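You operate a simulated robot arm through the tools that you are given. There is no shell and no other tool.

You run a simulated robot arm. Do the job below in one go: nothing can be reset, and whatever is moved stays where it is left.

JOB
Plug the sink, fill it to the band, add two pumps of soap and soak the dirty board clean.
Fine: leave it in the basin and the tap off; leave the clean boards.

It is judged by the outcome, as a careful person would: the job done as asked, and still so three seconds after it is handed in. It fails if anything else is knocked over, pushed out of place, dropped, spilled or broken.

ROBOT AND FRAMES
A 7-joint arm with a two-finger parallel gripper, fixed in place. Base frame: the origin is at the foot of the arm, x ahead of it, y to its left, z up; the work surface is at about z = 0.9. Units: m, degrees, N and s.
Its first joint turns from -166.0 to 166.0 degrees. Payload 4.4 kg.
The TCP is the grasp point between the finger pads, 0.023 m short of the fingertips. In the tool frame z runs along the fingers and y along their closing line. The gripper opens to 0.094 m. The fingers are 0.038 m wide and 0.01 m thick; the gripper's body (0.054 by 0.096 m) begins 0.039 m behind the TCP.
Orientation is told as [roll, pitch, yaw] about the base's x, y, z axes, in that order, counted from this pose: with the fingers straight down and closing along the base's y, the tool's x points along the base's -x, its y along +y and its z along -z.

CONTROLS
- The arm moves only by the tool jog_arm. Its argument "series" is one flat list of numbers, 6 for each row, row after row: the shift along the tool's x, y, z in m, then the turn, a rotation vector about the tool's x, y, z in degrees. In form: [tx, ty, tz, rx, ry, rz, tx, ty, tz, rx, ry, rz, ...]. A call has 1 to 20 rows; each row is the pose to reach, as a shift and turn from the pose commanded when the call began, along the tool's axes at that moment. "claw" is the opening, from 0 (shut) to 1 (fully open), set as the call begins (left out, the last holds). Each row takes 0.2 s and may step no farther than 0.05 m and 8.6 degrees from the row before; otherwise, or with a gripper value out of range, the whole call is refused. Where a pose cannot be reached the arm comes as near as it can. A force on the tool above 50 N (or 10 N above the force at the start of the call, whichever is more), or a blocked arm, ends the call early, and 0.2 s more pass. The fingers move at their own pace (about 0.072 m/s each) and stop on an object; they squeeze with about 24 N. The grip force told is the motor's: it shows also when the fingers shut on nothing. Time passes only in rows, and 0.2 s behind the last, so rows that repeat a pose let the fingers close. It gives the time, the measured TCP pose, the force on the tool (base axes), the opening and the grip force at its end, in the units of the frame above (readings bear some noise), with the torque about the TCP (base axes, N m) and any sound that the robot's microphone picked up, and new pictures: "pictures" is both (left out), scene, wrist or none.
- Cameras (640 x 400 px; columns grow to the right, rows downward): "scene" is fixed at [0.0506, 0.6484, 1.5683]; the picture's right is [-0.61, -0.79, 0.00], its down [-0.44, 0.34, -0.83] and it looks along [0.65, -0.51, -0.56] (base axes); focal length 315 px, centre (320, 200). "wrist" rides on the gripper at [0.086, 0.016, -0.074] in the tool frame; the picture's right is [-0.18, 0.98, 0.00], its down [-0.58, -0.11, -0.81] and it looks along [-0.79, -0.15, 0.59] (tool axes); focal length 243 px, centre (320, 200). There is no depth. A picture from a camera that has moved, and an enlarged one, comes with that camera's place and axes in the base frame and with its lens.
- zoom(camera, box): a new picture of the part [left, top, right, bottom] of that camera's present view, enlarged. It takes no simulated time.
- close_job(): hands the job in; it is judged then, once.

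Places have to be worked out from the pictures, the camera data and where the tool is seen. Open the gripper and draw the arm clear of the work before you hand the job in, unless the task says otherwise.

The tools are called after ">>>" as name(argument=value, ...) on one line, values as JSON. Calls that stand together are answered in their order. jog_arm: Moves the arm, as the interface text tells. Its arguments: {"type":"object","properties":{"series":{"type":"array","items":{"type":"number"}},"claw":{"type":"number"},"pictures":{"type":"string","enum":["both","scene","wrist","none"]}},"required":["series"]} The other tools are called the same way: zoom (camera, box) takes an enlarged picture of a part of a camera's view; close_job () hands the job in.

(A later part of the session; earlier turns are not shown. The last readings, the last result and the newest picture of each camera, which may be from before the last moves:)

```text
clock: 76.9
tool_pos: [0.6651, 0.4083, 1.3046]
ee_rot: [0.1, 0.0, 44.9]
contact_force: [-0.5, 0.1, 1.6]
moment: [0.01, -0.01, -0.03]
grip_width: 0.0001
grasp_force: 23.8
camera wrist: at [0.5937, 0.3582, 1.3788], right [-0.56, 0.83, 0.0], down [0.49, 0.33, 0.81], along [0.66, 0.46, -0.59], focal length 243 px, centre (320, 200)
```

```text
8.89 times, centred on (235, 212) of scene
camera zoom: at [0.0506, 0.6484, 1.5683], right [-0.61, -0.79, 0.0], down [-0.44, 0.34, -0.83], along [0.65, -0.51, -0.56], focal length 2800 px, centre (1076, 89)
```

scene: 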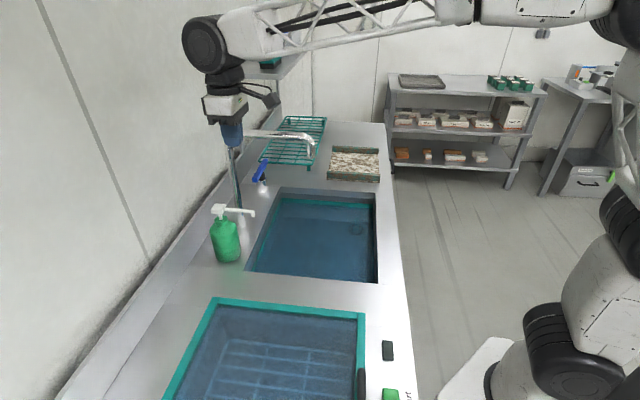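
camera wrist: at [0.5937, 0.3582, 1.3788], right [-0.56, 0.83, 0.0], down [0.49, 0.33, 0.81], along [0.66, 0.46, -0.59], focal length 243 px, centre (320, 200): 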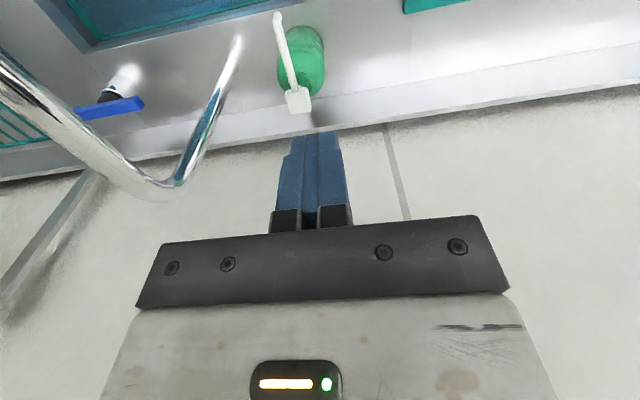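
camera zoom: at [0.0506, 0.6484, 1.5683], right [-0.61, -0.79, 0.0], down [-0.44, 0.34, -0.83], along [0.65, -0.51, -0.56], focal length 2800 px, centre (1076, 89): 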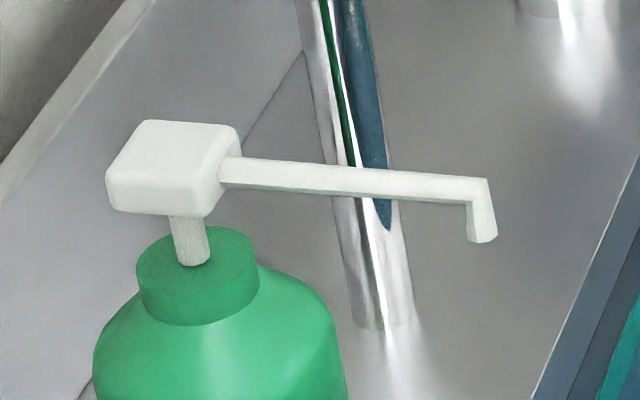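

The pump head's top centre comes out at (0.757, 0.4395, 1.085), and its nozzle tip hangs about 2.5 cm inside the basin edge. I move over the head with closed fingers, stopping 3 cm above it.

>>> jog_arm(series=[-0.0435, -0.0216, 0.03, 0, 0, 0, -0.087, -0.0431, 0.05, 0, 0, 0, -0.087, -0.0431, 0.09, 0, 0, 0, -0.087, -0.0431, 0.13, 0, 0, 0, -0.087, -0.0431, 0.165, 0, 0, 0])

>>> zoom(camera="scene", box=[190, 160, 290, 240])

>>> zoom(camera="wrist", box=[220, 40, 420, 165])

```text
refused: row 1 steps farther than a row can; nothing moved
```

```text
5.00 times, centred on (240, 200) of scene
camera zoom: at [0.0506, 0.6484, 1.5683], right [-0.61, -0.79, 0.0], down [-0.44, 0.34, -0.83], along [0.65, -0.51, -0.56], focal length 1575 px, centre (720, 200)
```

zoom: 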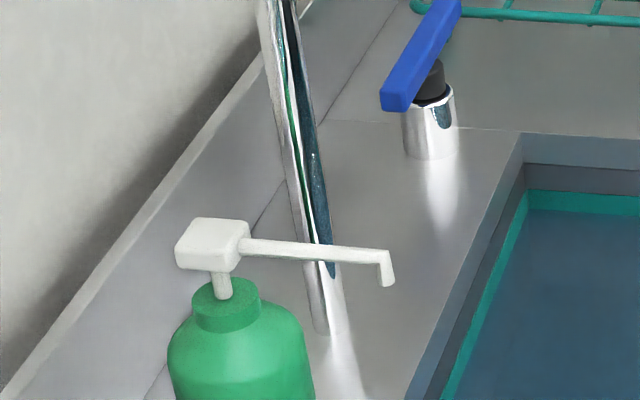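

```text
3.20 times, centred on (320, 102) of wrist
camera zoom: at [0.5937, 0.3582, 1.3788], right [-0.56, 0.83, 0.0], down [0.49, 0.33, 0.81], along [0.66, 0.46, -0.59], focal length 776 px, centre (320, 512)
```

zoom: 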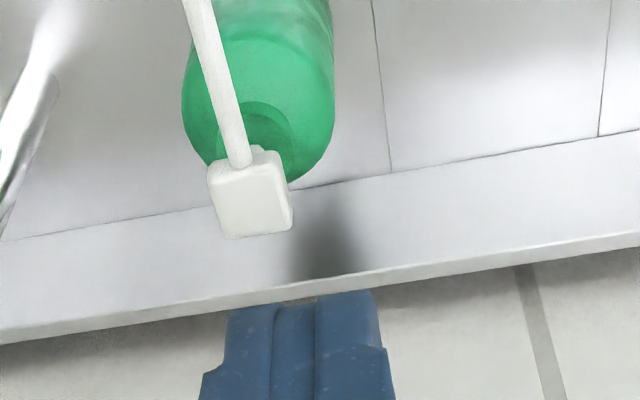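

That first row stepped too far, so nothing moved; I repeat with shorter steps.

>>> jog_arm(series=[-0.029, -0.0144, 0.02, 0, 0, 0, -0.058, -0.0287, 0.04, 0, 0, 0, -0.087, -0.0431, 0.06, 0, 0, 0, -0.087, -0.0431, 0.1, 0, 0, 0, -0.087, -0.0431, 0.135, 0, 0, 0, -0.087, -0.0431, 0.165, 0, 0, 0])

>>> zoom(camera="scene", box=[190, 160, 290, 240])

>>> zoom(camera="wrist", box=[220, 40, 420, 165])

```text
clock: 78.3
tool_pos: [0.7579, 0.4383, 1.1375]
ee_rot: [0.1, 0.1, 45.1]
contact_force: [-0.7, -0.3, -0.1]
moment: [0.01, -0.02, 0.02]
grip_width: 0.0
grasp_force: 23.7
camera wrist: at [0.6858, 0.3886, 1.2123], right [-0.56, 0.83, 0.0], down [0.49, 0.33, 0.81], along [0.66, 0.46, -0.59], focal length 243 px, centre (320, 200)
```

scene: 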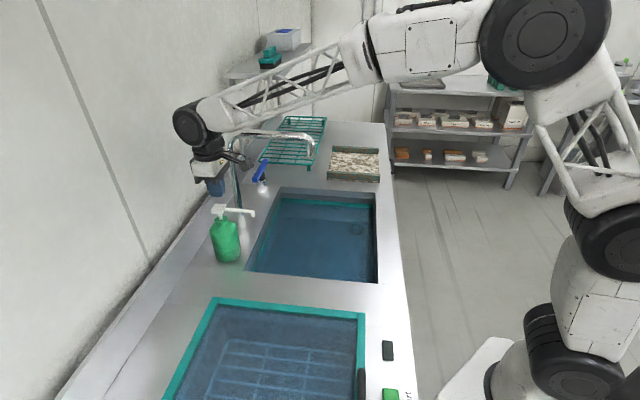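
wrist: 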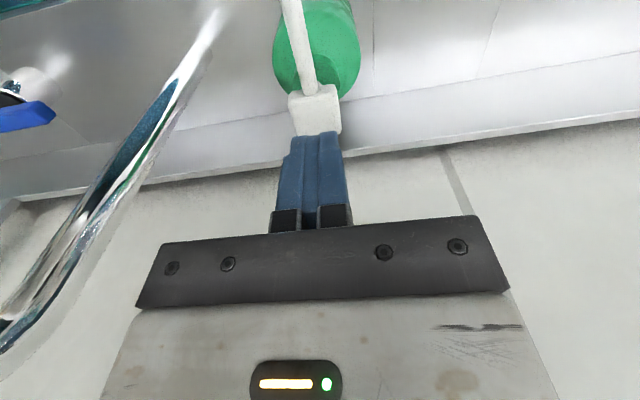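

```text
5.00 times, centred on (240, 200) of scene
camera zoom: at [0.0506, 0.6484, 1.5683], right [-0.61, -0.79, 0.0], down [-0.44, 0.34, -0.83], along [0.65, -0.51, -0.56], focal length 1575 px, centre (720, 200)
```

zoom: 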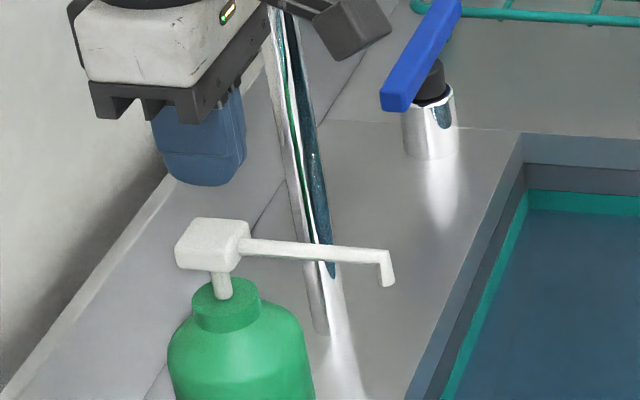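

```text
3.20 times, centred on (320, 102) of wrist
camera zoom: at [0.6858, 0.3886, 1.2123], right [-0.56, 0.83, 0.0], down [0.49, 0.33, 0.81], along [0.66, 0.46, -0.59], focal length 776 px, centre (320, 512)
```

zoom: 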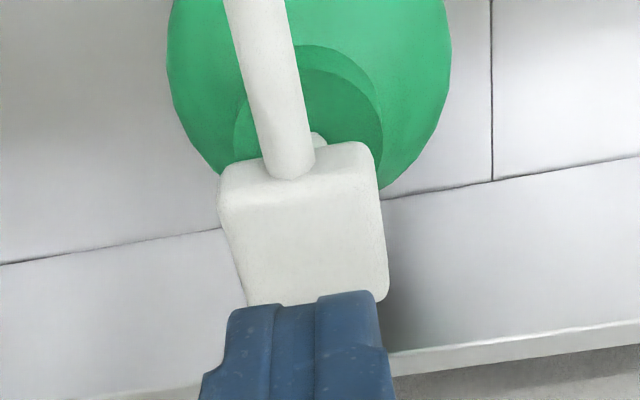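

The fingertips are centred over the pump head with about 3 cm to go. I press down in small steps, watching the force.

>>> jog_arm(series=[0, 0, 0.015, 0, 0, 0, 0, 0, 0.024, 0, 0, 0, 0, 0, 0.028, 0, 0, 0, 0, 0, 0.032, 0, 0, 0, 0, 0, 0.036, 0, 0, 0], pictures="scene")

>>> zoom(camera="scene", box=[190, 160, 290, 240])

```text
clock: 79.5
tool_pos: [0.7563, 0.4383, 1.102]
ee_rot: [0.2, 0.1, 45.0]
contact_force: [0.1, 0.1, -0.2]
moment: [0.03, 0.01, 0.0]
grip_width: 0.0002
grasp_force: 24.2
```

scene: 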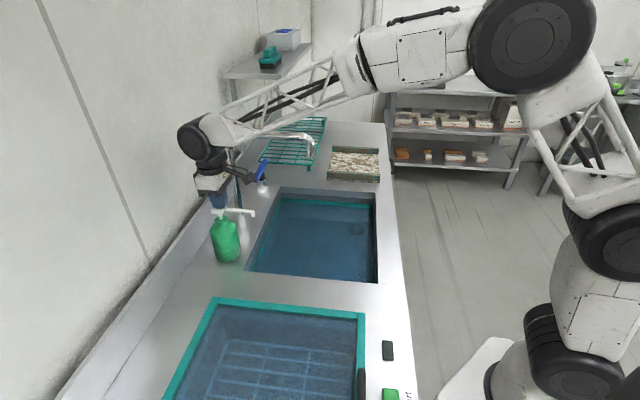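

```text
5.00 times, centred on (240, 200) of scene
camera zoom: at [0.0506, 0.6484, 1.5683], right [-0.61, -0.79, 0.0], down [-0.44, 0.34, -0.83], along [0.65, -0.51, -0.56], focal length 1575 px, centre (720, 200)
```

zoom: 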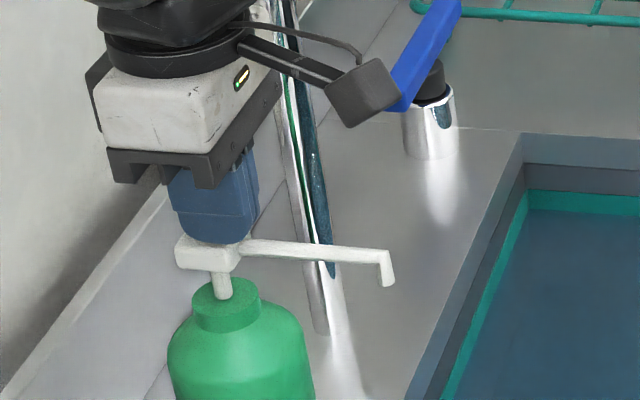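

The tips are just at the head now, still no force. I press on in 3 mm steps.

>>> jog_arm(series=[0, 0, 0.003, 0, 0, 0, 0, 0, 0.006, 0, 0, 0, 0, 0, 0.009, 0, 0, 0, 0, 0, 0.012, 0, 0, 0], pictures="scene")

>>> zoom(camera="scene", box=[190, 160, 290, 240])

```text
clock: 80.5
tool_pos: [0.7562, 0.4376, 1.0904]
ee_rot: [0.0, 0.1, 44.9]
contact_force: [2.7, 4.2, 9.0]
moment: [0.15, -0.08, -0.01]
grip_width: 0.0
grasp_force: 24.3
```

scene: 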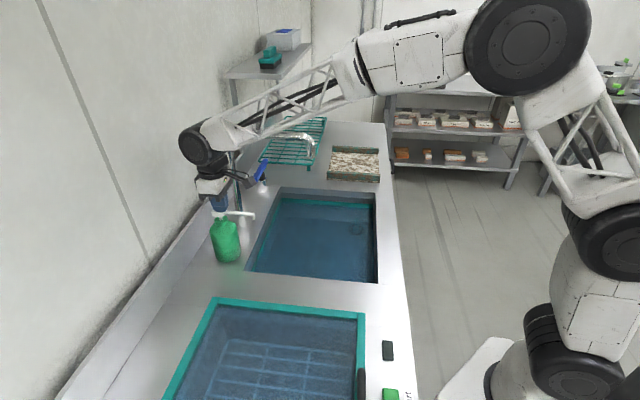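

```text
5.00 times, centred on (240, 200) of scene
camera zoom: at [0.0506, 0.6484, 1.5683], right [-0.61, -0.79, 0.0], down [-0.44, 0.34, -0.83], along [0.65, -0.51, -0.56], focal length 1575 px, centre (720, 200)
```

zoom: 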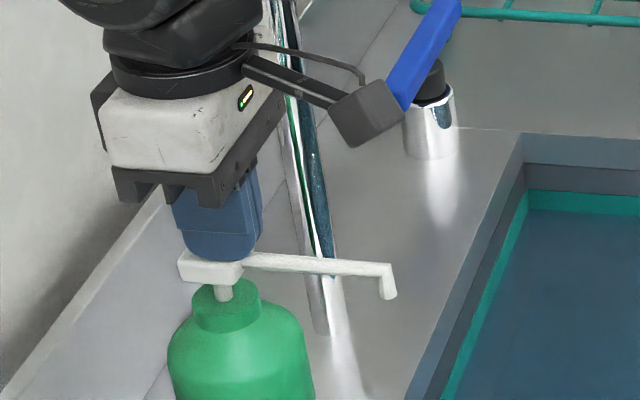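

The head is going down (about 8 mm, 9 N). I keep pressing towards the bottom of its stroke.

>>> jog_arm(series=[0, 0, 0.003, 0, 0, 0, 0, 0, 0.006, 0, 0, 0, 0, 0, 0.008, 0, 0, 0], pictures="scene")

>>> zoom(camera="scene", box=[190, 160, 290, 240])

```text
clock: 81.3
tool_pos: [0.7565, 0.4381, 1.084]
ee_rot: [0.1, -0.1, 45.1]
contact_force: [-2.8, 1.8, 34.8]
moment: [0.17, -0.12, 0.03]
grip_width: 0.0
grasp_force: 24.4
```

scene: 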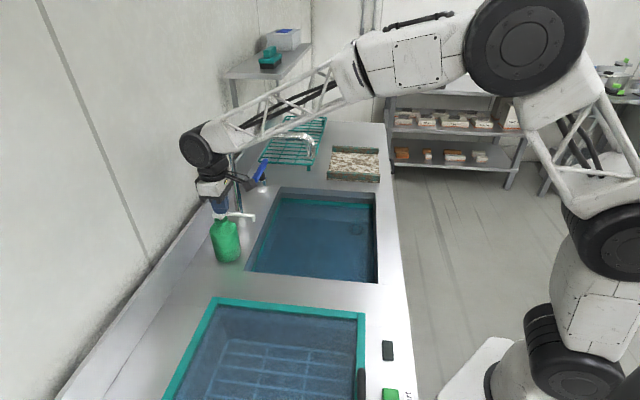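

```text
5.00 times, centred on (240, 200) of scene
camera zoom: at [0.0506, 0.6484, 1.5683], right [-0.61, -0.79, 0.0], down [-0.44, 0.34, -0.83], along [0.65, -0.51, -0.56], focal length 1575 px, centre (720, 200)
```

zoom: 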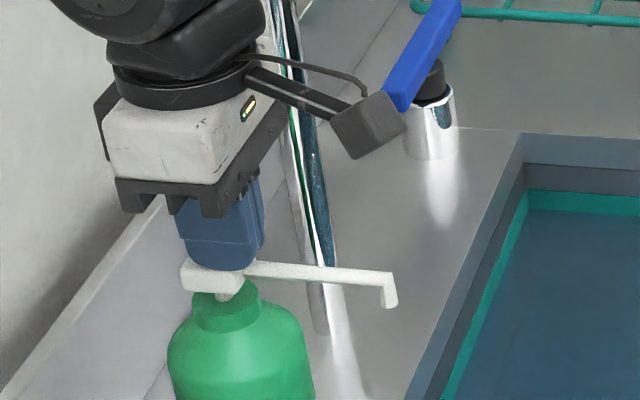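

The stroke has bottomed (35 N at TCP z = 1.084). I let the head come all the way back up and look for the soap in the basin.

>>> jog_arm(series=[0, 0, -0.01, 0, 0, 0, 0, 0, -0.02, 0, 0, 0, 0, 0, -0.03, 0, 0, 0, 0, 0, -0.03, 0, 0, 0, 0, 0, -0.03, 0, 0, 0], pictures="scene")

>>> zoom(camera="scene", box=[190, 160, 290, 240])

>>> zoom(camera="scene", box=[230, 180, 400, 290])

```text
clock: 82.5
tool_pos: [0.7578, 0.4369, 1.1107]
ee_rot: [0.3, 0.3, 45.0]
contact_force: [0.4, 0.1, 0.4]
moment: [0.04, -0.01, -0.01]
grip_width: 0.0001
grasp_force: 24.0
```

scene: 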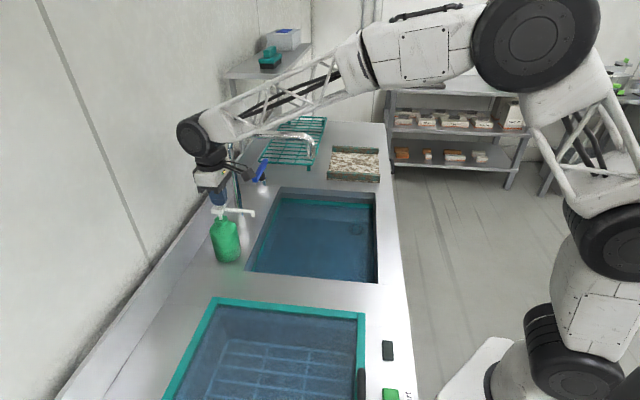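

```text
5.00 times, centred on (240, 200) of scene
camera zoom: at [0.0506, 0.6484, 1.5683], right [-0.61, -0.79, 0.0], down [-0.44, 0.34, -0.83], along [0.65, -0.51, -0.56], focal length 1575 px, centre (720, 200)
```

zoom: 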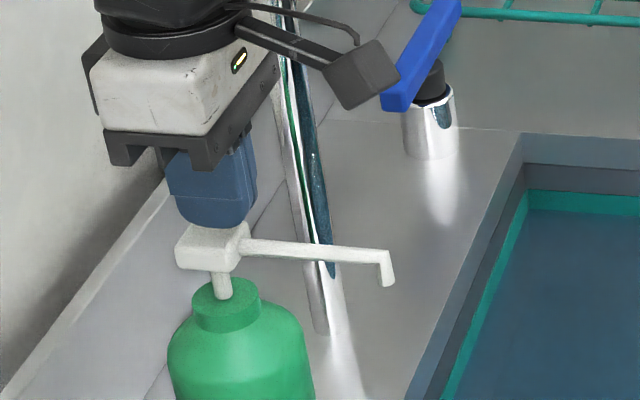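

```text
3.64 times, centred on (315, 235) of scene
camera zoom: at [0.0506, 0.6484, 1.5683], right [-0.61, -0.79, 0.0], down [-0.44, 0.34, -0.83], along [0.65, -0.51, -0.56], focal length 1145 px, centre (338, 73)
```

zoom: 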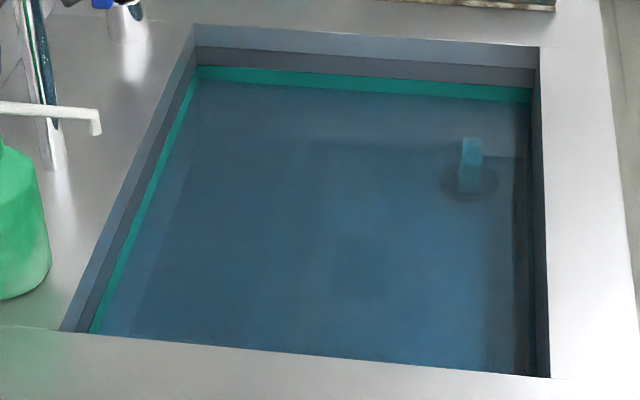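

The head has sprung fully back. The landing spot is hidden from the scene camera by the near rim, so I back off a little to see it with the wrist camera before the second pump.

>>> jog_arm(series=[0, 0, -0.04, 0, 0, 0, 0.03, 0, -0.07, 0, 0, 0, 0.07, 0, -0.09, 0, 0, 0, 0.11, 0, -0.09, 0, 0, 0, 0.15, 0, -0.09, 0, 0, 0], pictures="wrist")

>>> zoom(camera="wrist", box=[160, 0, 480, 140])

```text
clock: 83.7
tool_pos: [0.6499, 0.3317, 1.2005]
ee_rot: [0.2, 0.2, 45.0]
contact_force: [0.0, 0.4, 0.3]
moment: [0.03, -0.03, 0.02]
grip_width: 0.0
grasp_force: 24.0
camera wrist: at [0.5795, 0.282, 1.2751], right [-0.56, 0.83, 0.0], down [0.49, 0.33, 0.8], along [0.66, 0.46, -0.6], focal length 243 px, centre (320, 200)
```

wrist: 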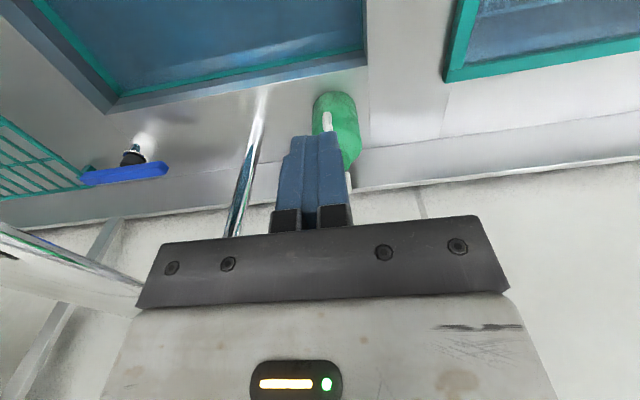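

```text
2.00 times, centred on (320, 70) of wrist
camera zoom: at [0.5795, 0.282, 1.2751], right [-0.56, 0.83, 0.0], down [0.49, 0.33, 0.8], along [0.66, 0.46, -0.6], focal length 485 px, centre (320, 460)
```

zoom: 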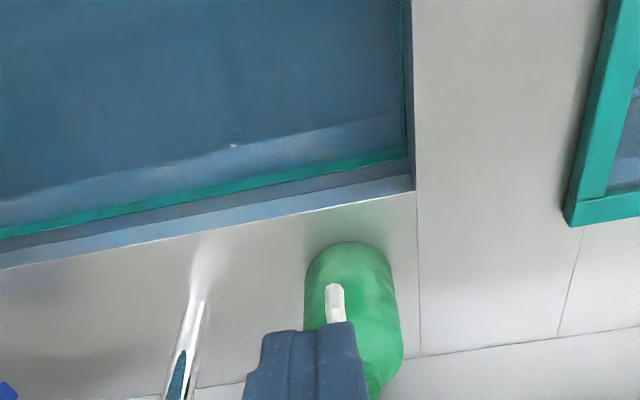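

I look closer at the landing area on the water.

>>> zoom(camera="wrist", box=[230, 0, 380, 94])

>>> zoom(camera="wrist", box=[60, 0, 260, 125])

>>> zoom(camera="scene", box=[230, 180, 400, 290])

```text
4.26 times, centred on (305, 47) of wrist
camera zoom: at [0.5795, 0.282, 1.2751], right [-0.56, 0.83, 0.0], down [0.49, 0.33, 0.8], along [0.66, 0.46, -0.6], focal length 1032 px, centre (384, 851)
```

zoom: 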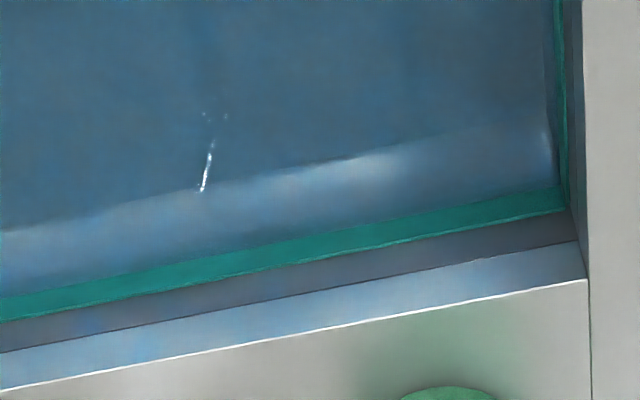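

```text
3.20 times, centred on (160, 62) of wrist
camera zoom: at [0.5795, 0.282, 1.2751], right [-0.56, 0.83, 0.0], down [0.49, 0.33, 0.8], along [0.66, 0.46, -0.6], focal length 776 px, centre (832, 640)
```

zoom: 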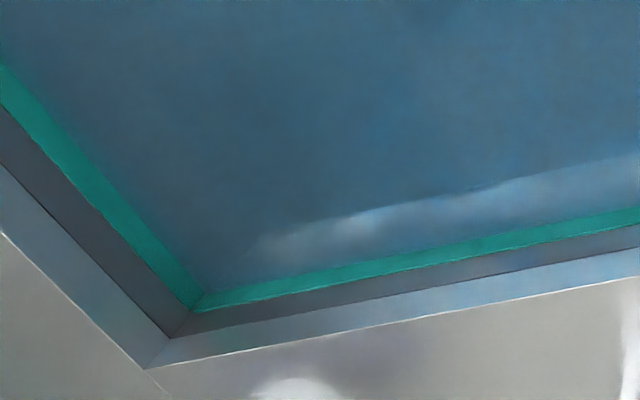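

```text
3.64 times, centred on (315, 235) of scene
camera zoom: at [0.0506, 0.6484, 1.5683], right [-0.61, -0.79, 0.0], down [-0.44, 0.34, -0.83], along [0.65, -0.51, -0.56], focal length 1145 px, centre (338, 73)
```

zoom: 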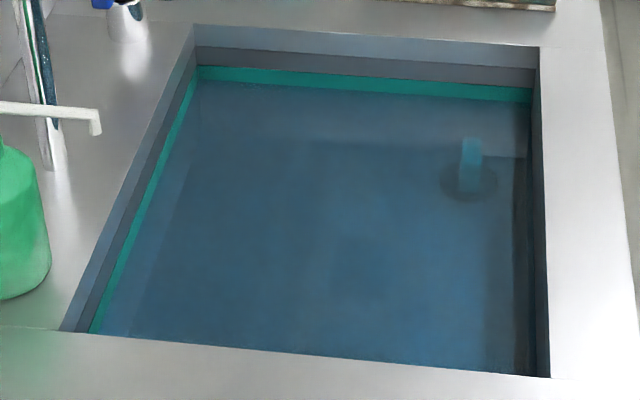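

No foam shows; the bright streak is only the pipe's reflection. I return over the pump head for the second stroke, this time watching the nozzle tip as it bottoms.

>>> jog_arm(series=[-0.045, 0, 0, 0, 0, 0, -0.09, 0, 0, 0, 0, 0, -0.135, 0, 0.0, 0, 0, 0, -0.1516, 0, 0.03, 0, 0, 0, -0.1516, 0, 0.065, 0, 0, 0, -0.1516, 0, 0.09, 0, 0, 0], pictures="both")

>>> zoom(camera="scene", box=[190, 160, 290, 240])

```text
clock: 85.1
tool_pos: [0.7573, 0.4387, 1.1116]
ee_rot: [0.0, 0.1, 45.0]
contact_force: [-0.3, -0.6, -0.1]
moment: [0.01, -0.01, 0.0]
grip_width: 0.0
grasp_force: 24.2
camera wrist: at [0.6864, 0.3891, 1.186], right [-0.56, 0.83, 0.0], down [0.49, 0.33, 0.81], along [0.66, 0.46, -0.59], focal length 243 px, centre (320, 200)
```

scene: 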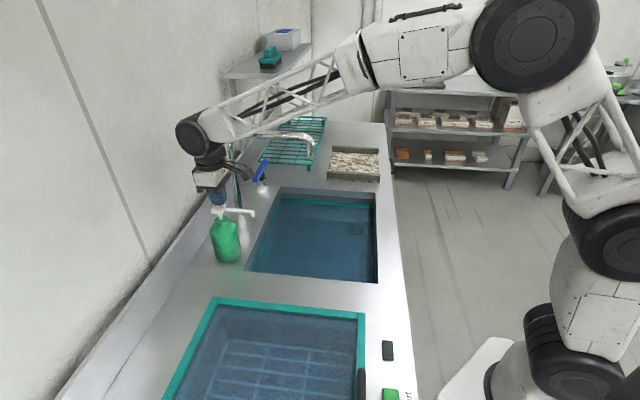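
wrist: 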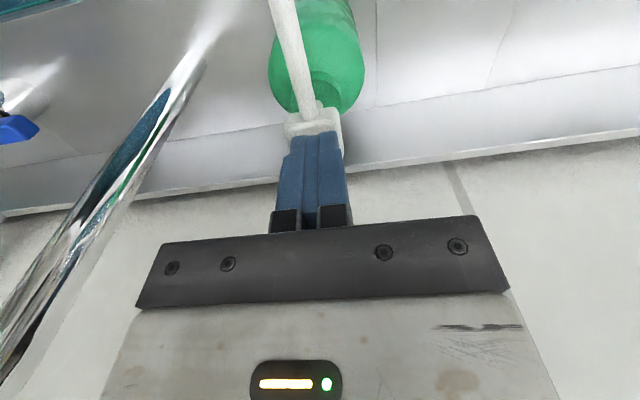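

```text
5.00 times, centred on (240, 200) of scene
camera zoom: at [0.0506, 0.6484, 1.5683], right [-0.61, -0.79, 0.0], down [-0.44, 0.34, -0.83], along [0.65, -0.51, -0.56], focal length 1575 px, centre (720, 200)
```

zoom: 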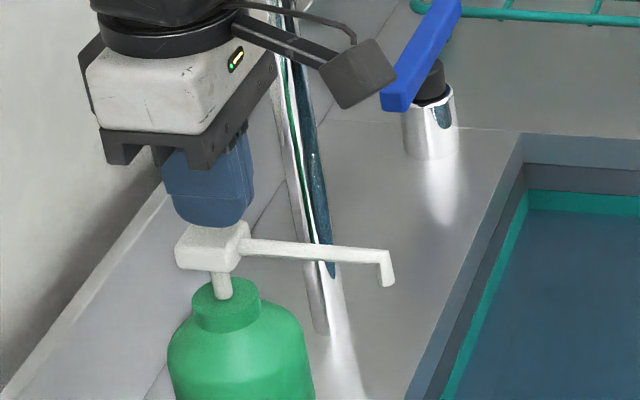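

Second stroke: I press down smoothly to the bottom.

>>> jog_arm(series=[0, 0, 0.01, 0, 0, 0, 0, 0, 0.017, 0, 0, 0, 0, 0, 0.024, 0, 0, 0, 0, 0, 0.0285, 0, 0, 0], pictures="scene")

>>> zoom(camera="scene", box=[200, 190, 270, 235])

```text
clock: 86.1
tool_pos: [0.758, 0.4397, 1.0853]
ee_rot: [0.1, 0.0, 45.0]
contact_force: [2.4, -2.5, 21.2]
moment: [0.03, -0.13, -0.1]
grip_width: 0.0002
grasp_force: 23.9
```

scene: 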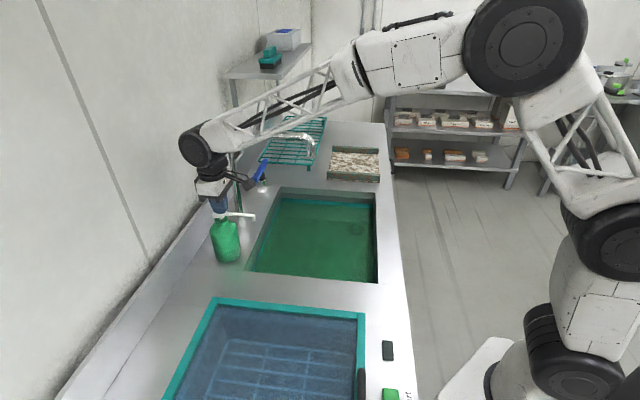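

```text
8.89 times, centred on (235, 212) of scene
camera zoom: at [0.0506, 0.6484, 1.5683], right [-0.61, -0.79, 0.0], down [-0.44, 0.34, -0.83], along [0.65, -0.51, -0.56], focal length 2800 px, centre (1076, 89)
```

zoom: 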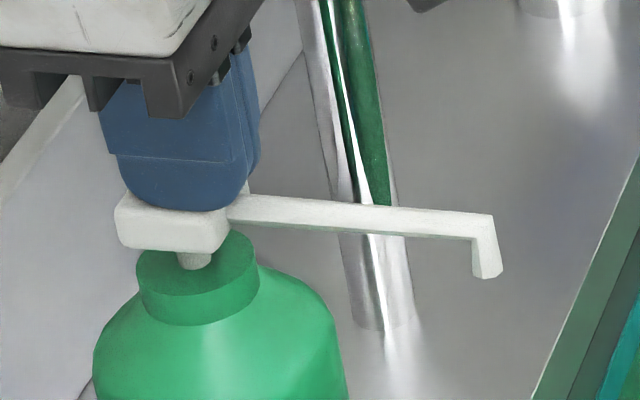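

The water has turned green as the second stroke bottomed, so soap is in. I release the pump gently and back away to look at the water.

>>> jog_arm(series=[0, 0, -0.01, 0, 0, 0, 0, 0, -0.02, 0, 0, 0, 0, 0, -0.04, 0, 0, 0, 0, 0, -0.08, 0, 0, 0, 0.02, 0, -0.12, 0, 0, 0, 0.06, 0, -0.14, 0, 0, 0, 0.1, 0, -0.16, 0, 0, 0, 0.14, 0, -0.18, 0, 0, 0])

>>> zoom(camera="scene", box=[200, 180, 400, 300])

>>> zoom(camera="wrist", box=[0, 0, 400, 160])

```text
clock: 87.9
tool_pos: [0.6581, 0.3406, 1.2637]
ee_rot: [0.2, 0.1, 45.0]
contact_force: [-0.1, -0.6, -0.8]
moment: [0.0, -0.02, 0.0]
grip_width: 0.0001
grasp_force: 24.7
camera wrist: at [0.5869, 0.2897, 1.3367], right [-0.56, 0.83, 0.0], down [0.49, 0.33, 0.8], along [0.66, 0.46, -0.6], focal length 243 px, centre (320, 200)
```

scene: 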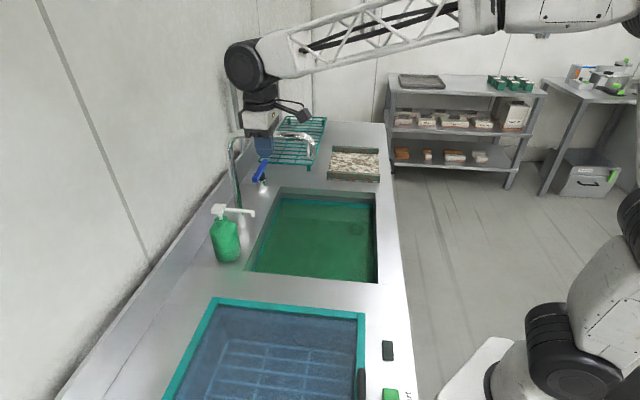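
wrist: 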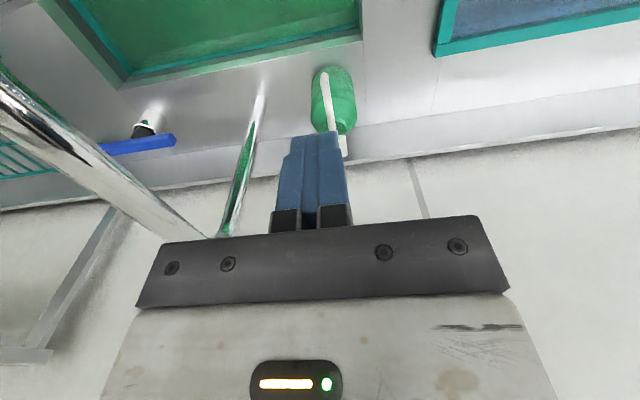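

```text
3.20 times, centred on (300, 240) of scene
camera zoom: at [0.0506, 0.6484, 1.5683], right [-0.61, -0.79, 0.0], down [-0.44, 0.34, -0.83], along [0.65, -0.51, -0.56], focal length 1008 px, centre (384, 72)
```

zoom: 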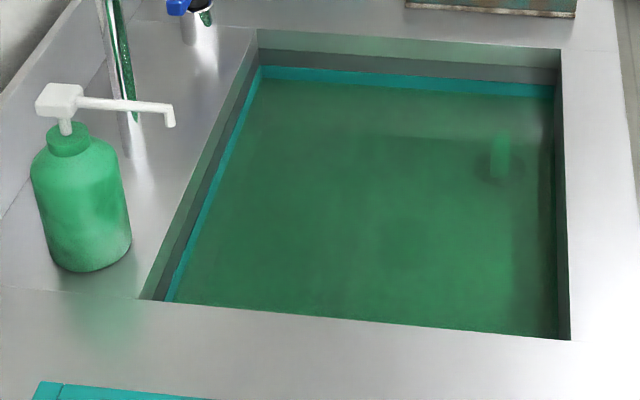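

```text
1.60 times, centred on (200, 80) of wrist
camera zoom: at [0.5869, 0.2897, 1.3367], right [-0.56, 0.83, 0.0], down [0.49, 0.33, 0.8], along [0.66, 0.46, -0.6], focal length 388 px, centre (512, 392)
```

zoom: 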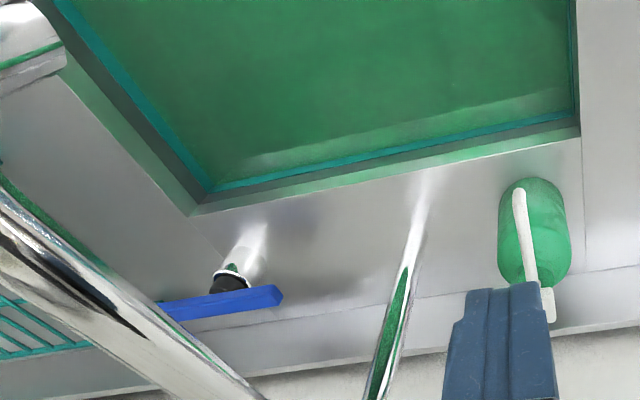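

Soapy green water stands in the band, and the pump and bottle are undisturbed. Now the board: I carry the arm back in front of the spout and across to above the board's near teal bar, opening the gripper on the way.

>>> jog_arm(series=[0.0427, -0.0125, -0.0067, 0, 0, 0, 0.0853, -0.025, -0.0133, 0, 0, 0, 0.128, -0.0375, -0.02, 0, 0, 0, 0.1707, -0.05, -0.0267, 0, 0, 0, 0.2133, -0.0625, -0.0333, 0, 0, 0, 0.256, -0.075, -0.04, 0, 0, 0, 0.256, -0.1222, -0.0289, 0, 0, 0, 0.256, -0.1694, -0.0178, 0, 0, 0, 0.256, -0.2167, -0.0067, 0, 0, 0, 0.256, -0.2639, 0.0044, 0, 0, 0, 0.256, -0.3111, 0.0156, 0, 0, 0, 0.256, -0.3583, 0.0267, 0, 0, 0, 0.256, -0.4056, 0.0378, 0, 0, 0, 0.256, -0.4528, 0.0489, 0, 0, 0, 0.256, -0.5, 0.06, 0, 0, 0, 0.246, -0.5, 0.085, 0, 0, 0, 0.236, -0.5, 0.11, 0, 0, 0, 0.226, -0.5, 0.135, 0, 0, 0, 0.216, -0.5, 0.16, 0, 0, 0], claw=0.8)

>>> zoom(camera="wrist", box=[100, 0, 500, 220])

>>> zoom(camera="scene", box=[310, 130, 400, 200])

```text
clock: 91.9
tool_pos: [0.86, -0.167, 1.1031]
ee_rot: [0.1, 0.0, 45.0]
contact_force: [-0.2, 0.8, 1.2]
moment: [-0.03, 0.02, 0.0]
grip_width: 0.075
grasp_force: 0.0
camera wrist: at [0.7885, -0.2162, 1.1773], right [-0.56, 0.83, 0.0], down [0.49, 0.33, 0.8], along [0.66, 0.46, -0.59], focal length 243 px, centre (320, 200)
```

scene: 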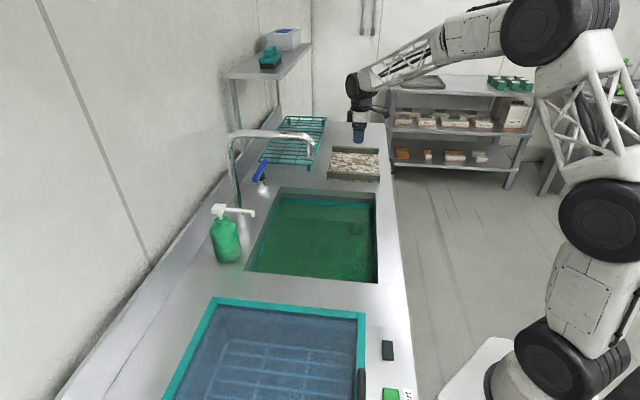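
wrist: 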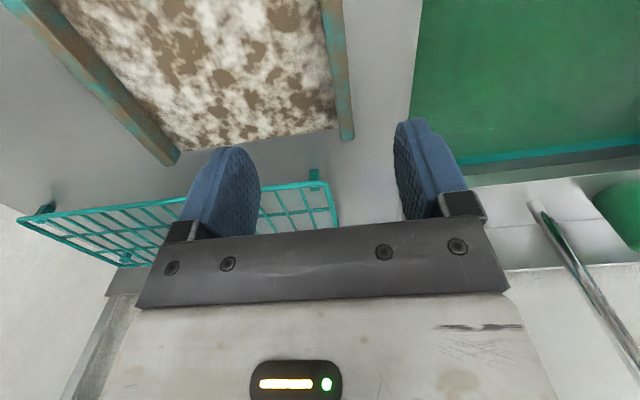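

```text
1.60 times, centred on (300, 110) of wrist
camera zoom: at [0.7885, -0.2162, 1.1773], right [-0.56, 0.83, 0.0], down [0.49, 0.33, 0.8], along [0.66, 0.46, -0.59], focal length 388 px, centre (352, 344)
```

zoom: 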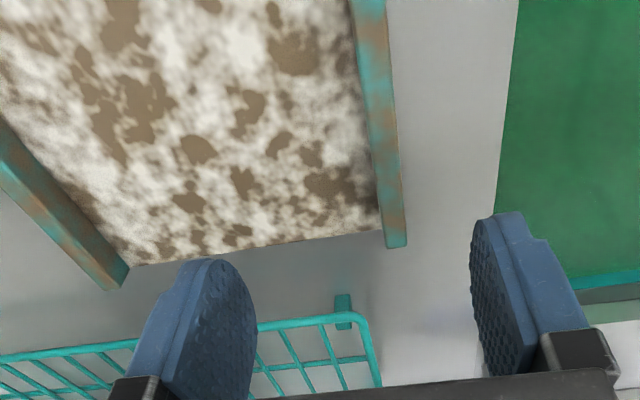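

```text
5.71 times, centred on (355, 165) of scene
camera zoom: at [0.0506, 0.6484, 1.5683], right [-0.61, -0.79, 0.0], down [-0.44, 0.34, -0.83], along [0.65, -0.51, -0.56], focal length 1800 px, centre (120, 400)
```

zoom: 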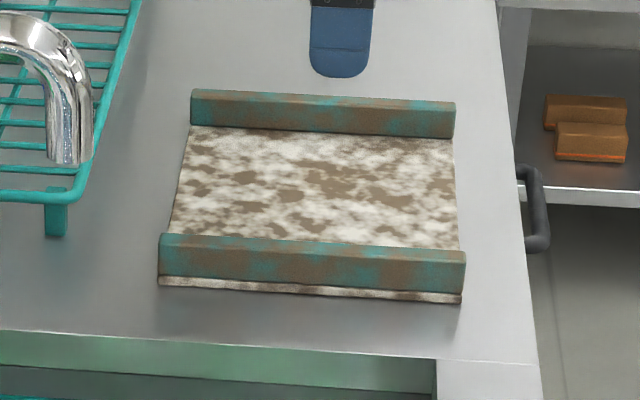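

The near bar's top is about 0.018 m wide, centred at a≈0.711, b≈0.496, with its top at z≈0.938 on an 8 mm plate. I shift to centre it between the fingers and go down to just above it.

>>> jog_arm(series=[-0.006, 0.015, 0.03, 0, 0, 0, -0.006, 0.015, 0.07, 0, 0, 0, -0.006, 0.015, 0.11, 0, 0, 0, -0.006, 0.015, 0.135, 0, 0, 0], claw=0.8)

>>> zoom(camera="wrist", box=[160, 20, 480, 220])

>>> zoom(camera="scene", box=[310, 130, 400, 200])

```text
clock: 92.9
tool_pos: [0.8522, -0.1518, 0.9682]
ee_rot: [0.1, 0.2, 45.0]
contact_force: [-0.4, 0.0, -0.1]
moment: [0.01, -0.02, 0.01]
grip_width: 0.0753
grasp_force: 0.0
camera wrist: at [0.7811, -0.2018, 1.0417], right [-0.56, 0.83, 0.0], down [0.49, 0.33, 0.8], along [0.66, 0.46, -0.59], focal length 243 px, centre (320, 200)
```

scene: 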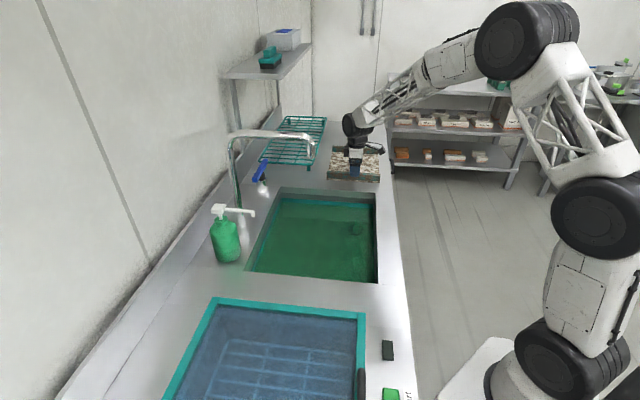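
wrist: 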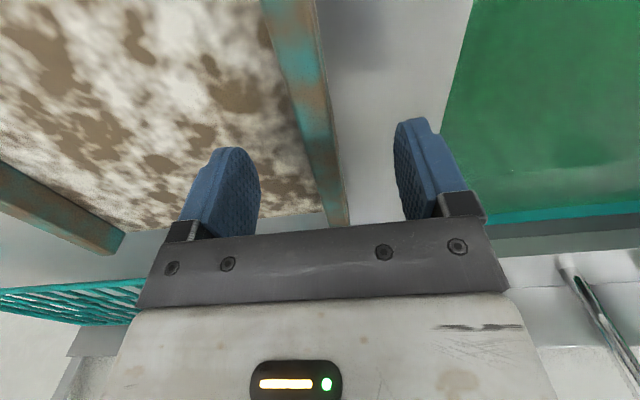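

```text
2.00 times, centred on (320, 120) of wrist
camera zoom: at [0.7811, -0.2018, 1.0417], right [-0.56, 0.83, 0.0], down [0.49, 0.33, 0.8], along [0.66, 0.46, -0.59], focal length 485 px, centre (320, 360)
```

zoom: 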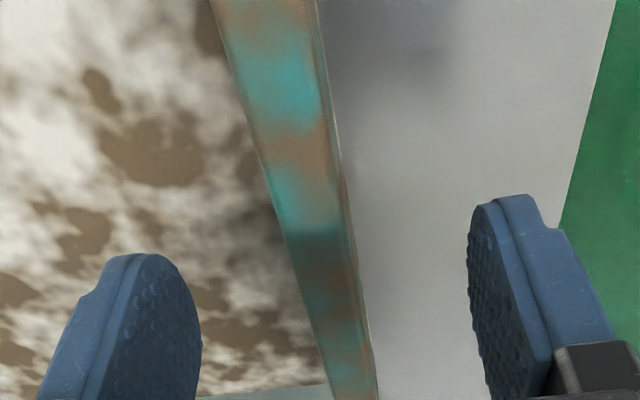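

```text
5.71 times, centred on (355, 165) of scene
camera zoom: at [0.0506, 0.6484, 1.5683], right [-0.61, -0.79, 0.0], down [-0.44, 0.34, -0.83], along [0.65, -0.51, -0.56], focal length 1800 px, centre (120, 400)
```

zoom: 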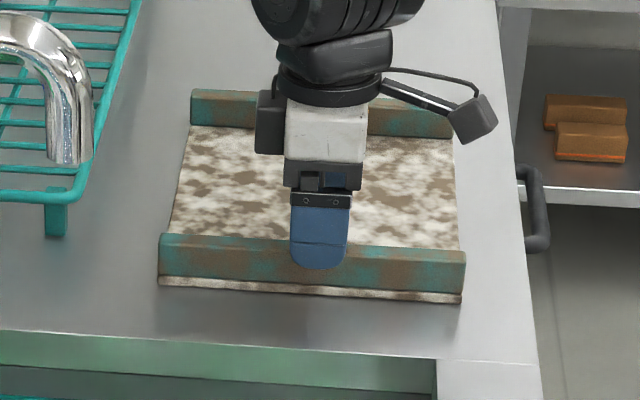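

The bar is centred between the fingers. I go down 3.3 cm so the pads flank it, tips just above the plate, then close.

>>> jog_arm(series=[0, 0, 0.015, 0, 0, 0, 0, 0, 0.026, 0, 0, 0, 0, 0, 0.032, 0, 0, 0], claw=0.8, pictures="none")

>>> jog_arm(series=[0, 0, 0, 0, 0, 0, 0, 0, 0, 0, 0, 0, 0, 0, 0, 0, 0, 0, 0, 0, 0, 0, 0, 0], claw=0)

>>> zoom(camera="scene", box=[310, 130, 400, 200])

```text
clock: 93.7
tool_pos: [0.8518, -0.1516, 0.9353]
ee_rot: [0.1, 0.2, 45.0]
contact_force: [-0.3, 0.3, -0.7]
moment: [-0.03, 0.01, 0.01]
grip_width: 0.075
grasp_force: 0.0
```

```text
clock: 94.7
tool_pos: [0.852, -0.1516, 0.935]
ee_rot: [0.2, 0.2, 45.0]
contact_force: [-1.6, 1.5, 0.6]
moment: [0.05, -0.19, 0.02]
grip_width: 0.0177
grasp_force: 23.8
camera wrist: at [0.7813, -0.2013, 1.0093], right [-0.56, 0.83, 0.0], down [0.49, 0.33, 0.8], along [0.66, 0.46, -0.59], focal length 243 px, centre (320, 200)
```

scene: 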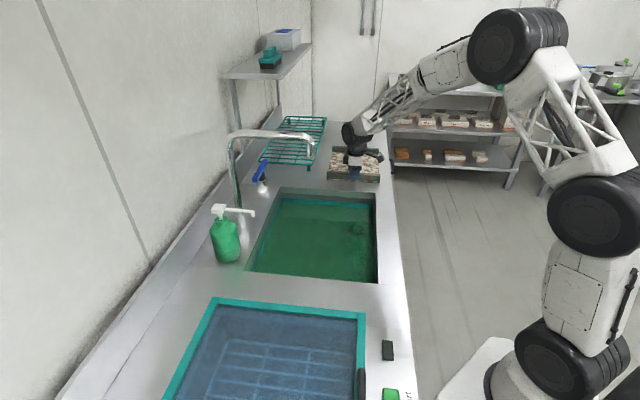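
wrist: 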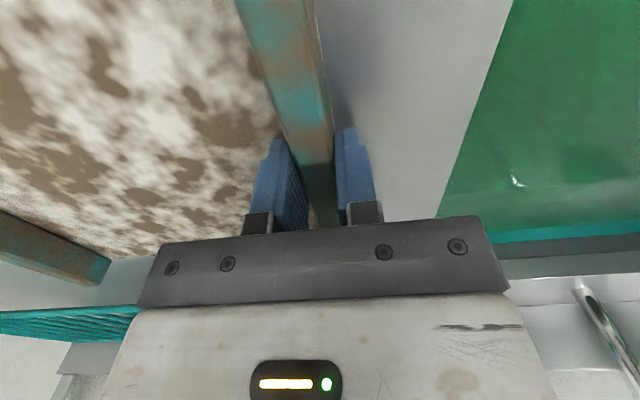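

```text
5.71 times, centred on (355, 165) of scene
camera zoom: at [0.0506, 0.6484, 1.5683], right [-0.61, -0.79, 0.0], down [-0.44, 0.34, -0.83], along [0.65, -0.51, -0.56], focal length 1800 px, centre (120, 400)
```

zoom: 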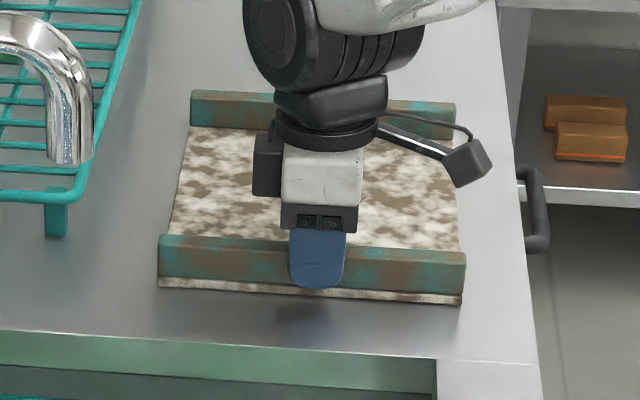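

The bar is held firmly (0.018 m). I lift a few centimetres slowly and check the weight and any tilt.

>>> jog_arm(series=[0, 0, -0.006, 0, 0, 0, 0, 0, -0.015, 0, 0, 0, 0, 0, -0.025, 0, 0, 0, 0, 0, -0.04, 0, 0, 0])

>>> zoom(camera="scene", box=[310, 130, 400, 200])

```text
clock: 95.7
tool_pos: [0.8527, -0.1515, 0.9753]
ee_rot: [0.1, 0.2, 45.0]
contact_force: [0.3, 0.3, -0.9]
moment: [0.11, 0.13, 0.0]
grip_width: 0.0175
grasp_force: 24.0
camera wrist: at [0.7811, -0.2013, 1.0489], right [-0.56, 0.83, 0.0], down [0.49, 0.33, 0.8], along [0.66, 0.46, -0.59], focal length 243 px, centre (320, 200)
```

scene: 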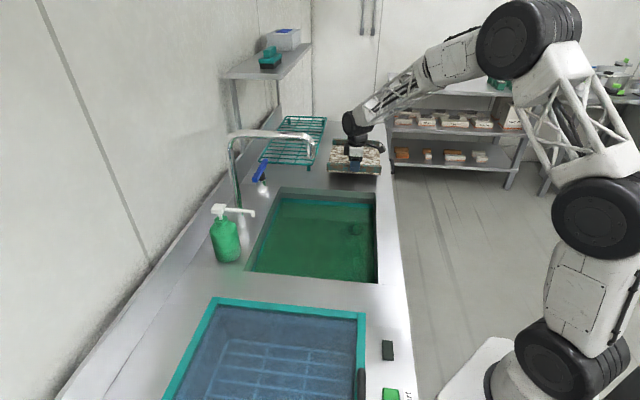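
wrist: 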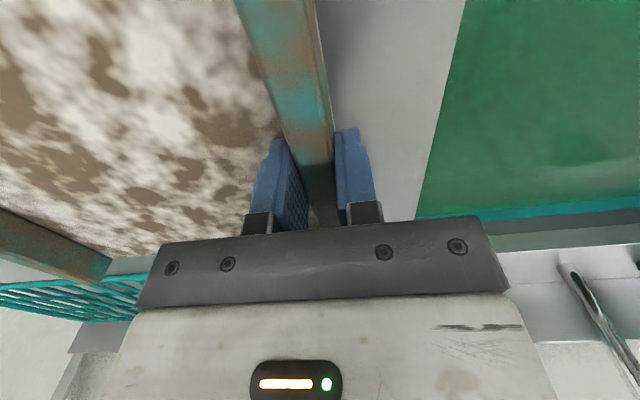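

```text
5.71 times, centred on (355, 165) of scene
camera zoom: at [0.0506, 0.6484, 1.5683], right [-0.61, -0.79, 0.0], down [-0.44, 0.34, -0.83], along [0.65, -0.51, -0.56], focal length 1800 px, centre (120, 400)
```

zoom: 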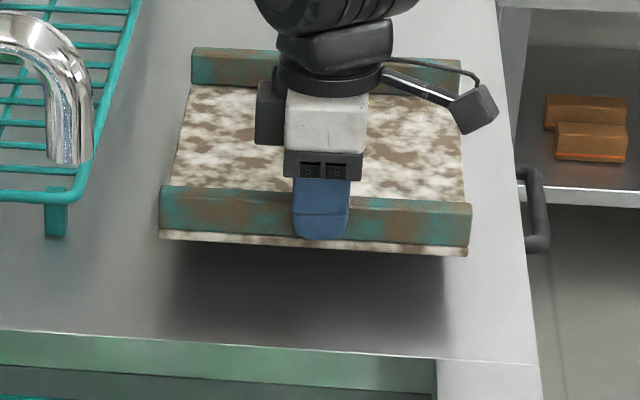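

The board came up level and light, nothing under it. I carry it at about z = 1.02 along the front side of the basin, below and clear of the spout tip, then over to a≈0.25, b≈0.59.

>>> jog_arm(series=[0.005, 0.0, -0.02, 0, 0, 0, 0.01, 0.01, -0.04, 0, 0, 0, 0.0156, 0.03, -0.05, 0, 0, 0, 0.0156, 0.065, -0.05, 0, 0, 0, 0.0156, 0.1, -0.05, 0, 0, 0, 0.0156, 0.135, -0.05, 0, 0, 0, 0.0156, 0.17, -0.05, 0, 0, 0, 0.0156, 0.205, -0.05, 0, 0, 0, 0.0156, 0.24, -0.05, 0, 0, 0, 0.0156, 0.275, -0.05, 0, 0, 0, 0.0156, 0.31, -0.05, 0, 0, 0, 0.0156, 0.345, -0.05, 0, 0, 0, 0.0156, 0.38, -0.05, 0, 0, 0, 0.0156, 0.415, -0.05, 0, 0, 0, 0.0156, 0.44, -0.05, 0, 0, 0, 0.0156, 0.46, -0.05, 0, 0, 0, -0.02, 0.46, -0.05, 0, 0, 0, -0.055, 0.46, -0.05, 0, 0, 0, -0.0944, 0.46, -0.05, 0, 0, 0])

>>> zoom(camera="scene", box=[200, 130, 400, 300])

```text
clock: 99.7
tool_pos: [0.5945, 0.2403, 1.0252]
ee_rot: [0.2, 0.2, 45.0]
contact_force: [-0.2, 0.6, -0.5]
moment: [0.13, 0.14, -0.02]
grip_width: 0.018
grasp_force: 24.1
camera wrist: at [0.5231, 0.1906, 1.0995], right [-0.56, 0.83, 0.0], down [0.49, 0.33, 0.8], along [0.66, 0.46, -0.59], focal length 243 px, centre (320, 200)
```

scene: 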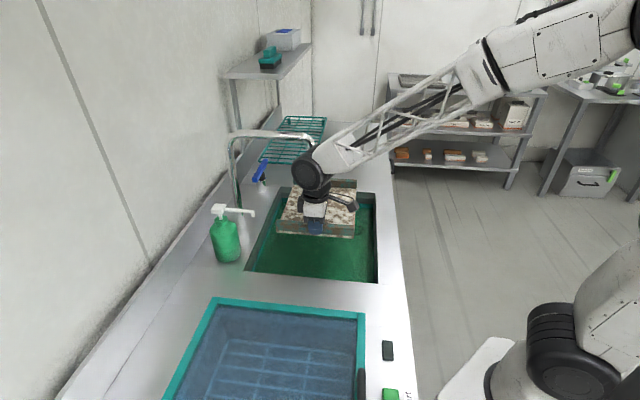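
wrist: 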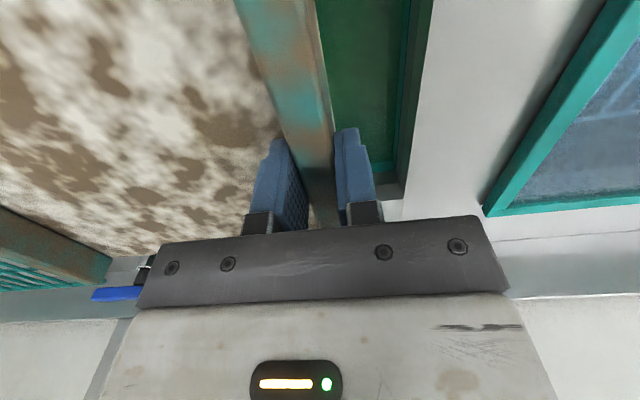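

```text
2.35 times, centred on (300, 215) of scene
camera zoom: at [0.0506, 0.6484, 1.5683], right [-0.61, -0.79, 0.0], down [-0.44, 0.34, -0.83], along [0.65, -0.51, -0.56], focal length 741 px, centre (367, 165)
```

zoom: 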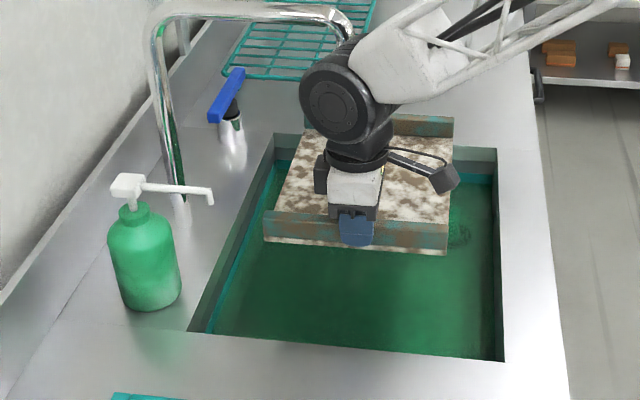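

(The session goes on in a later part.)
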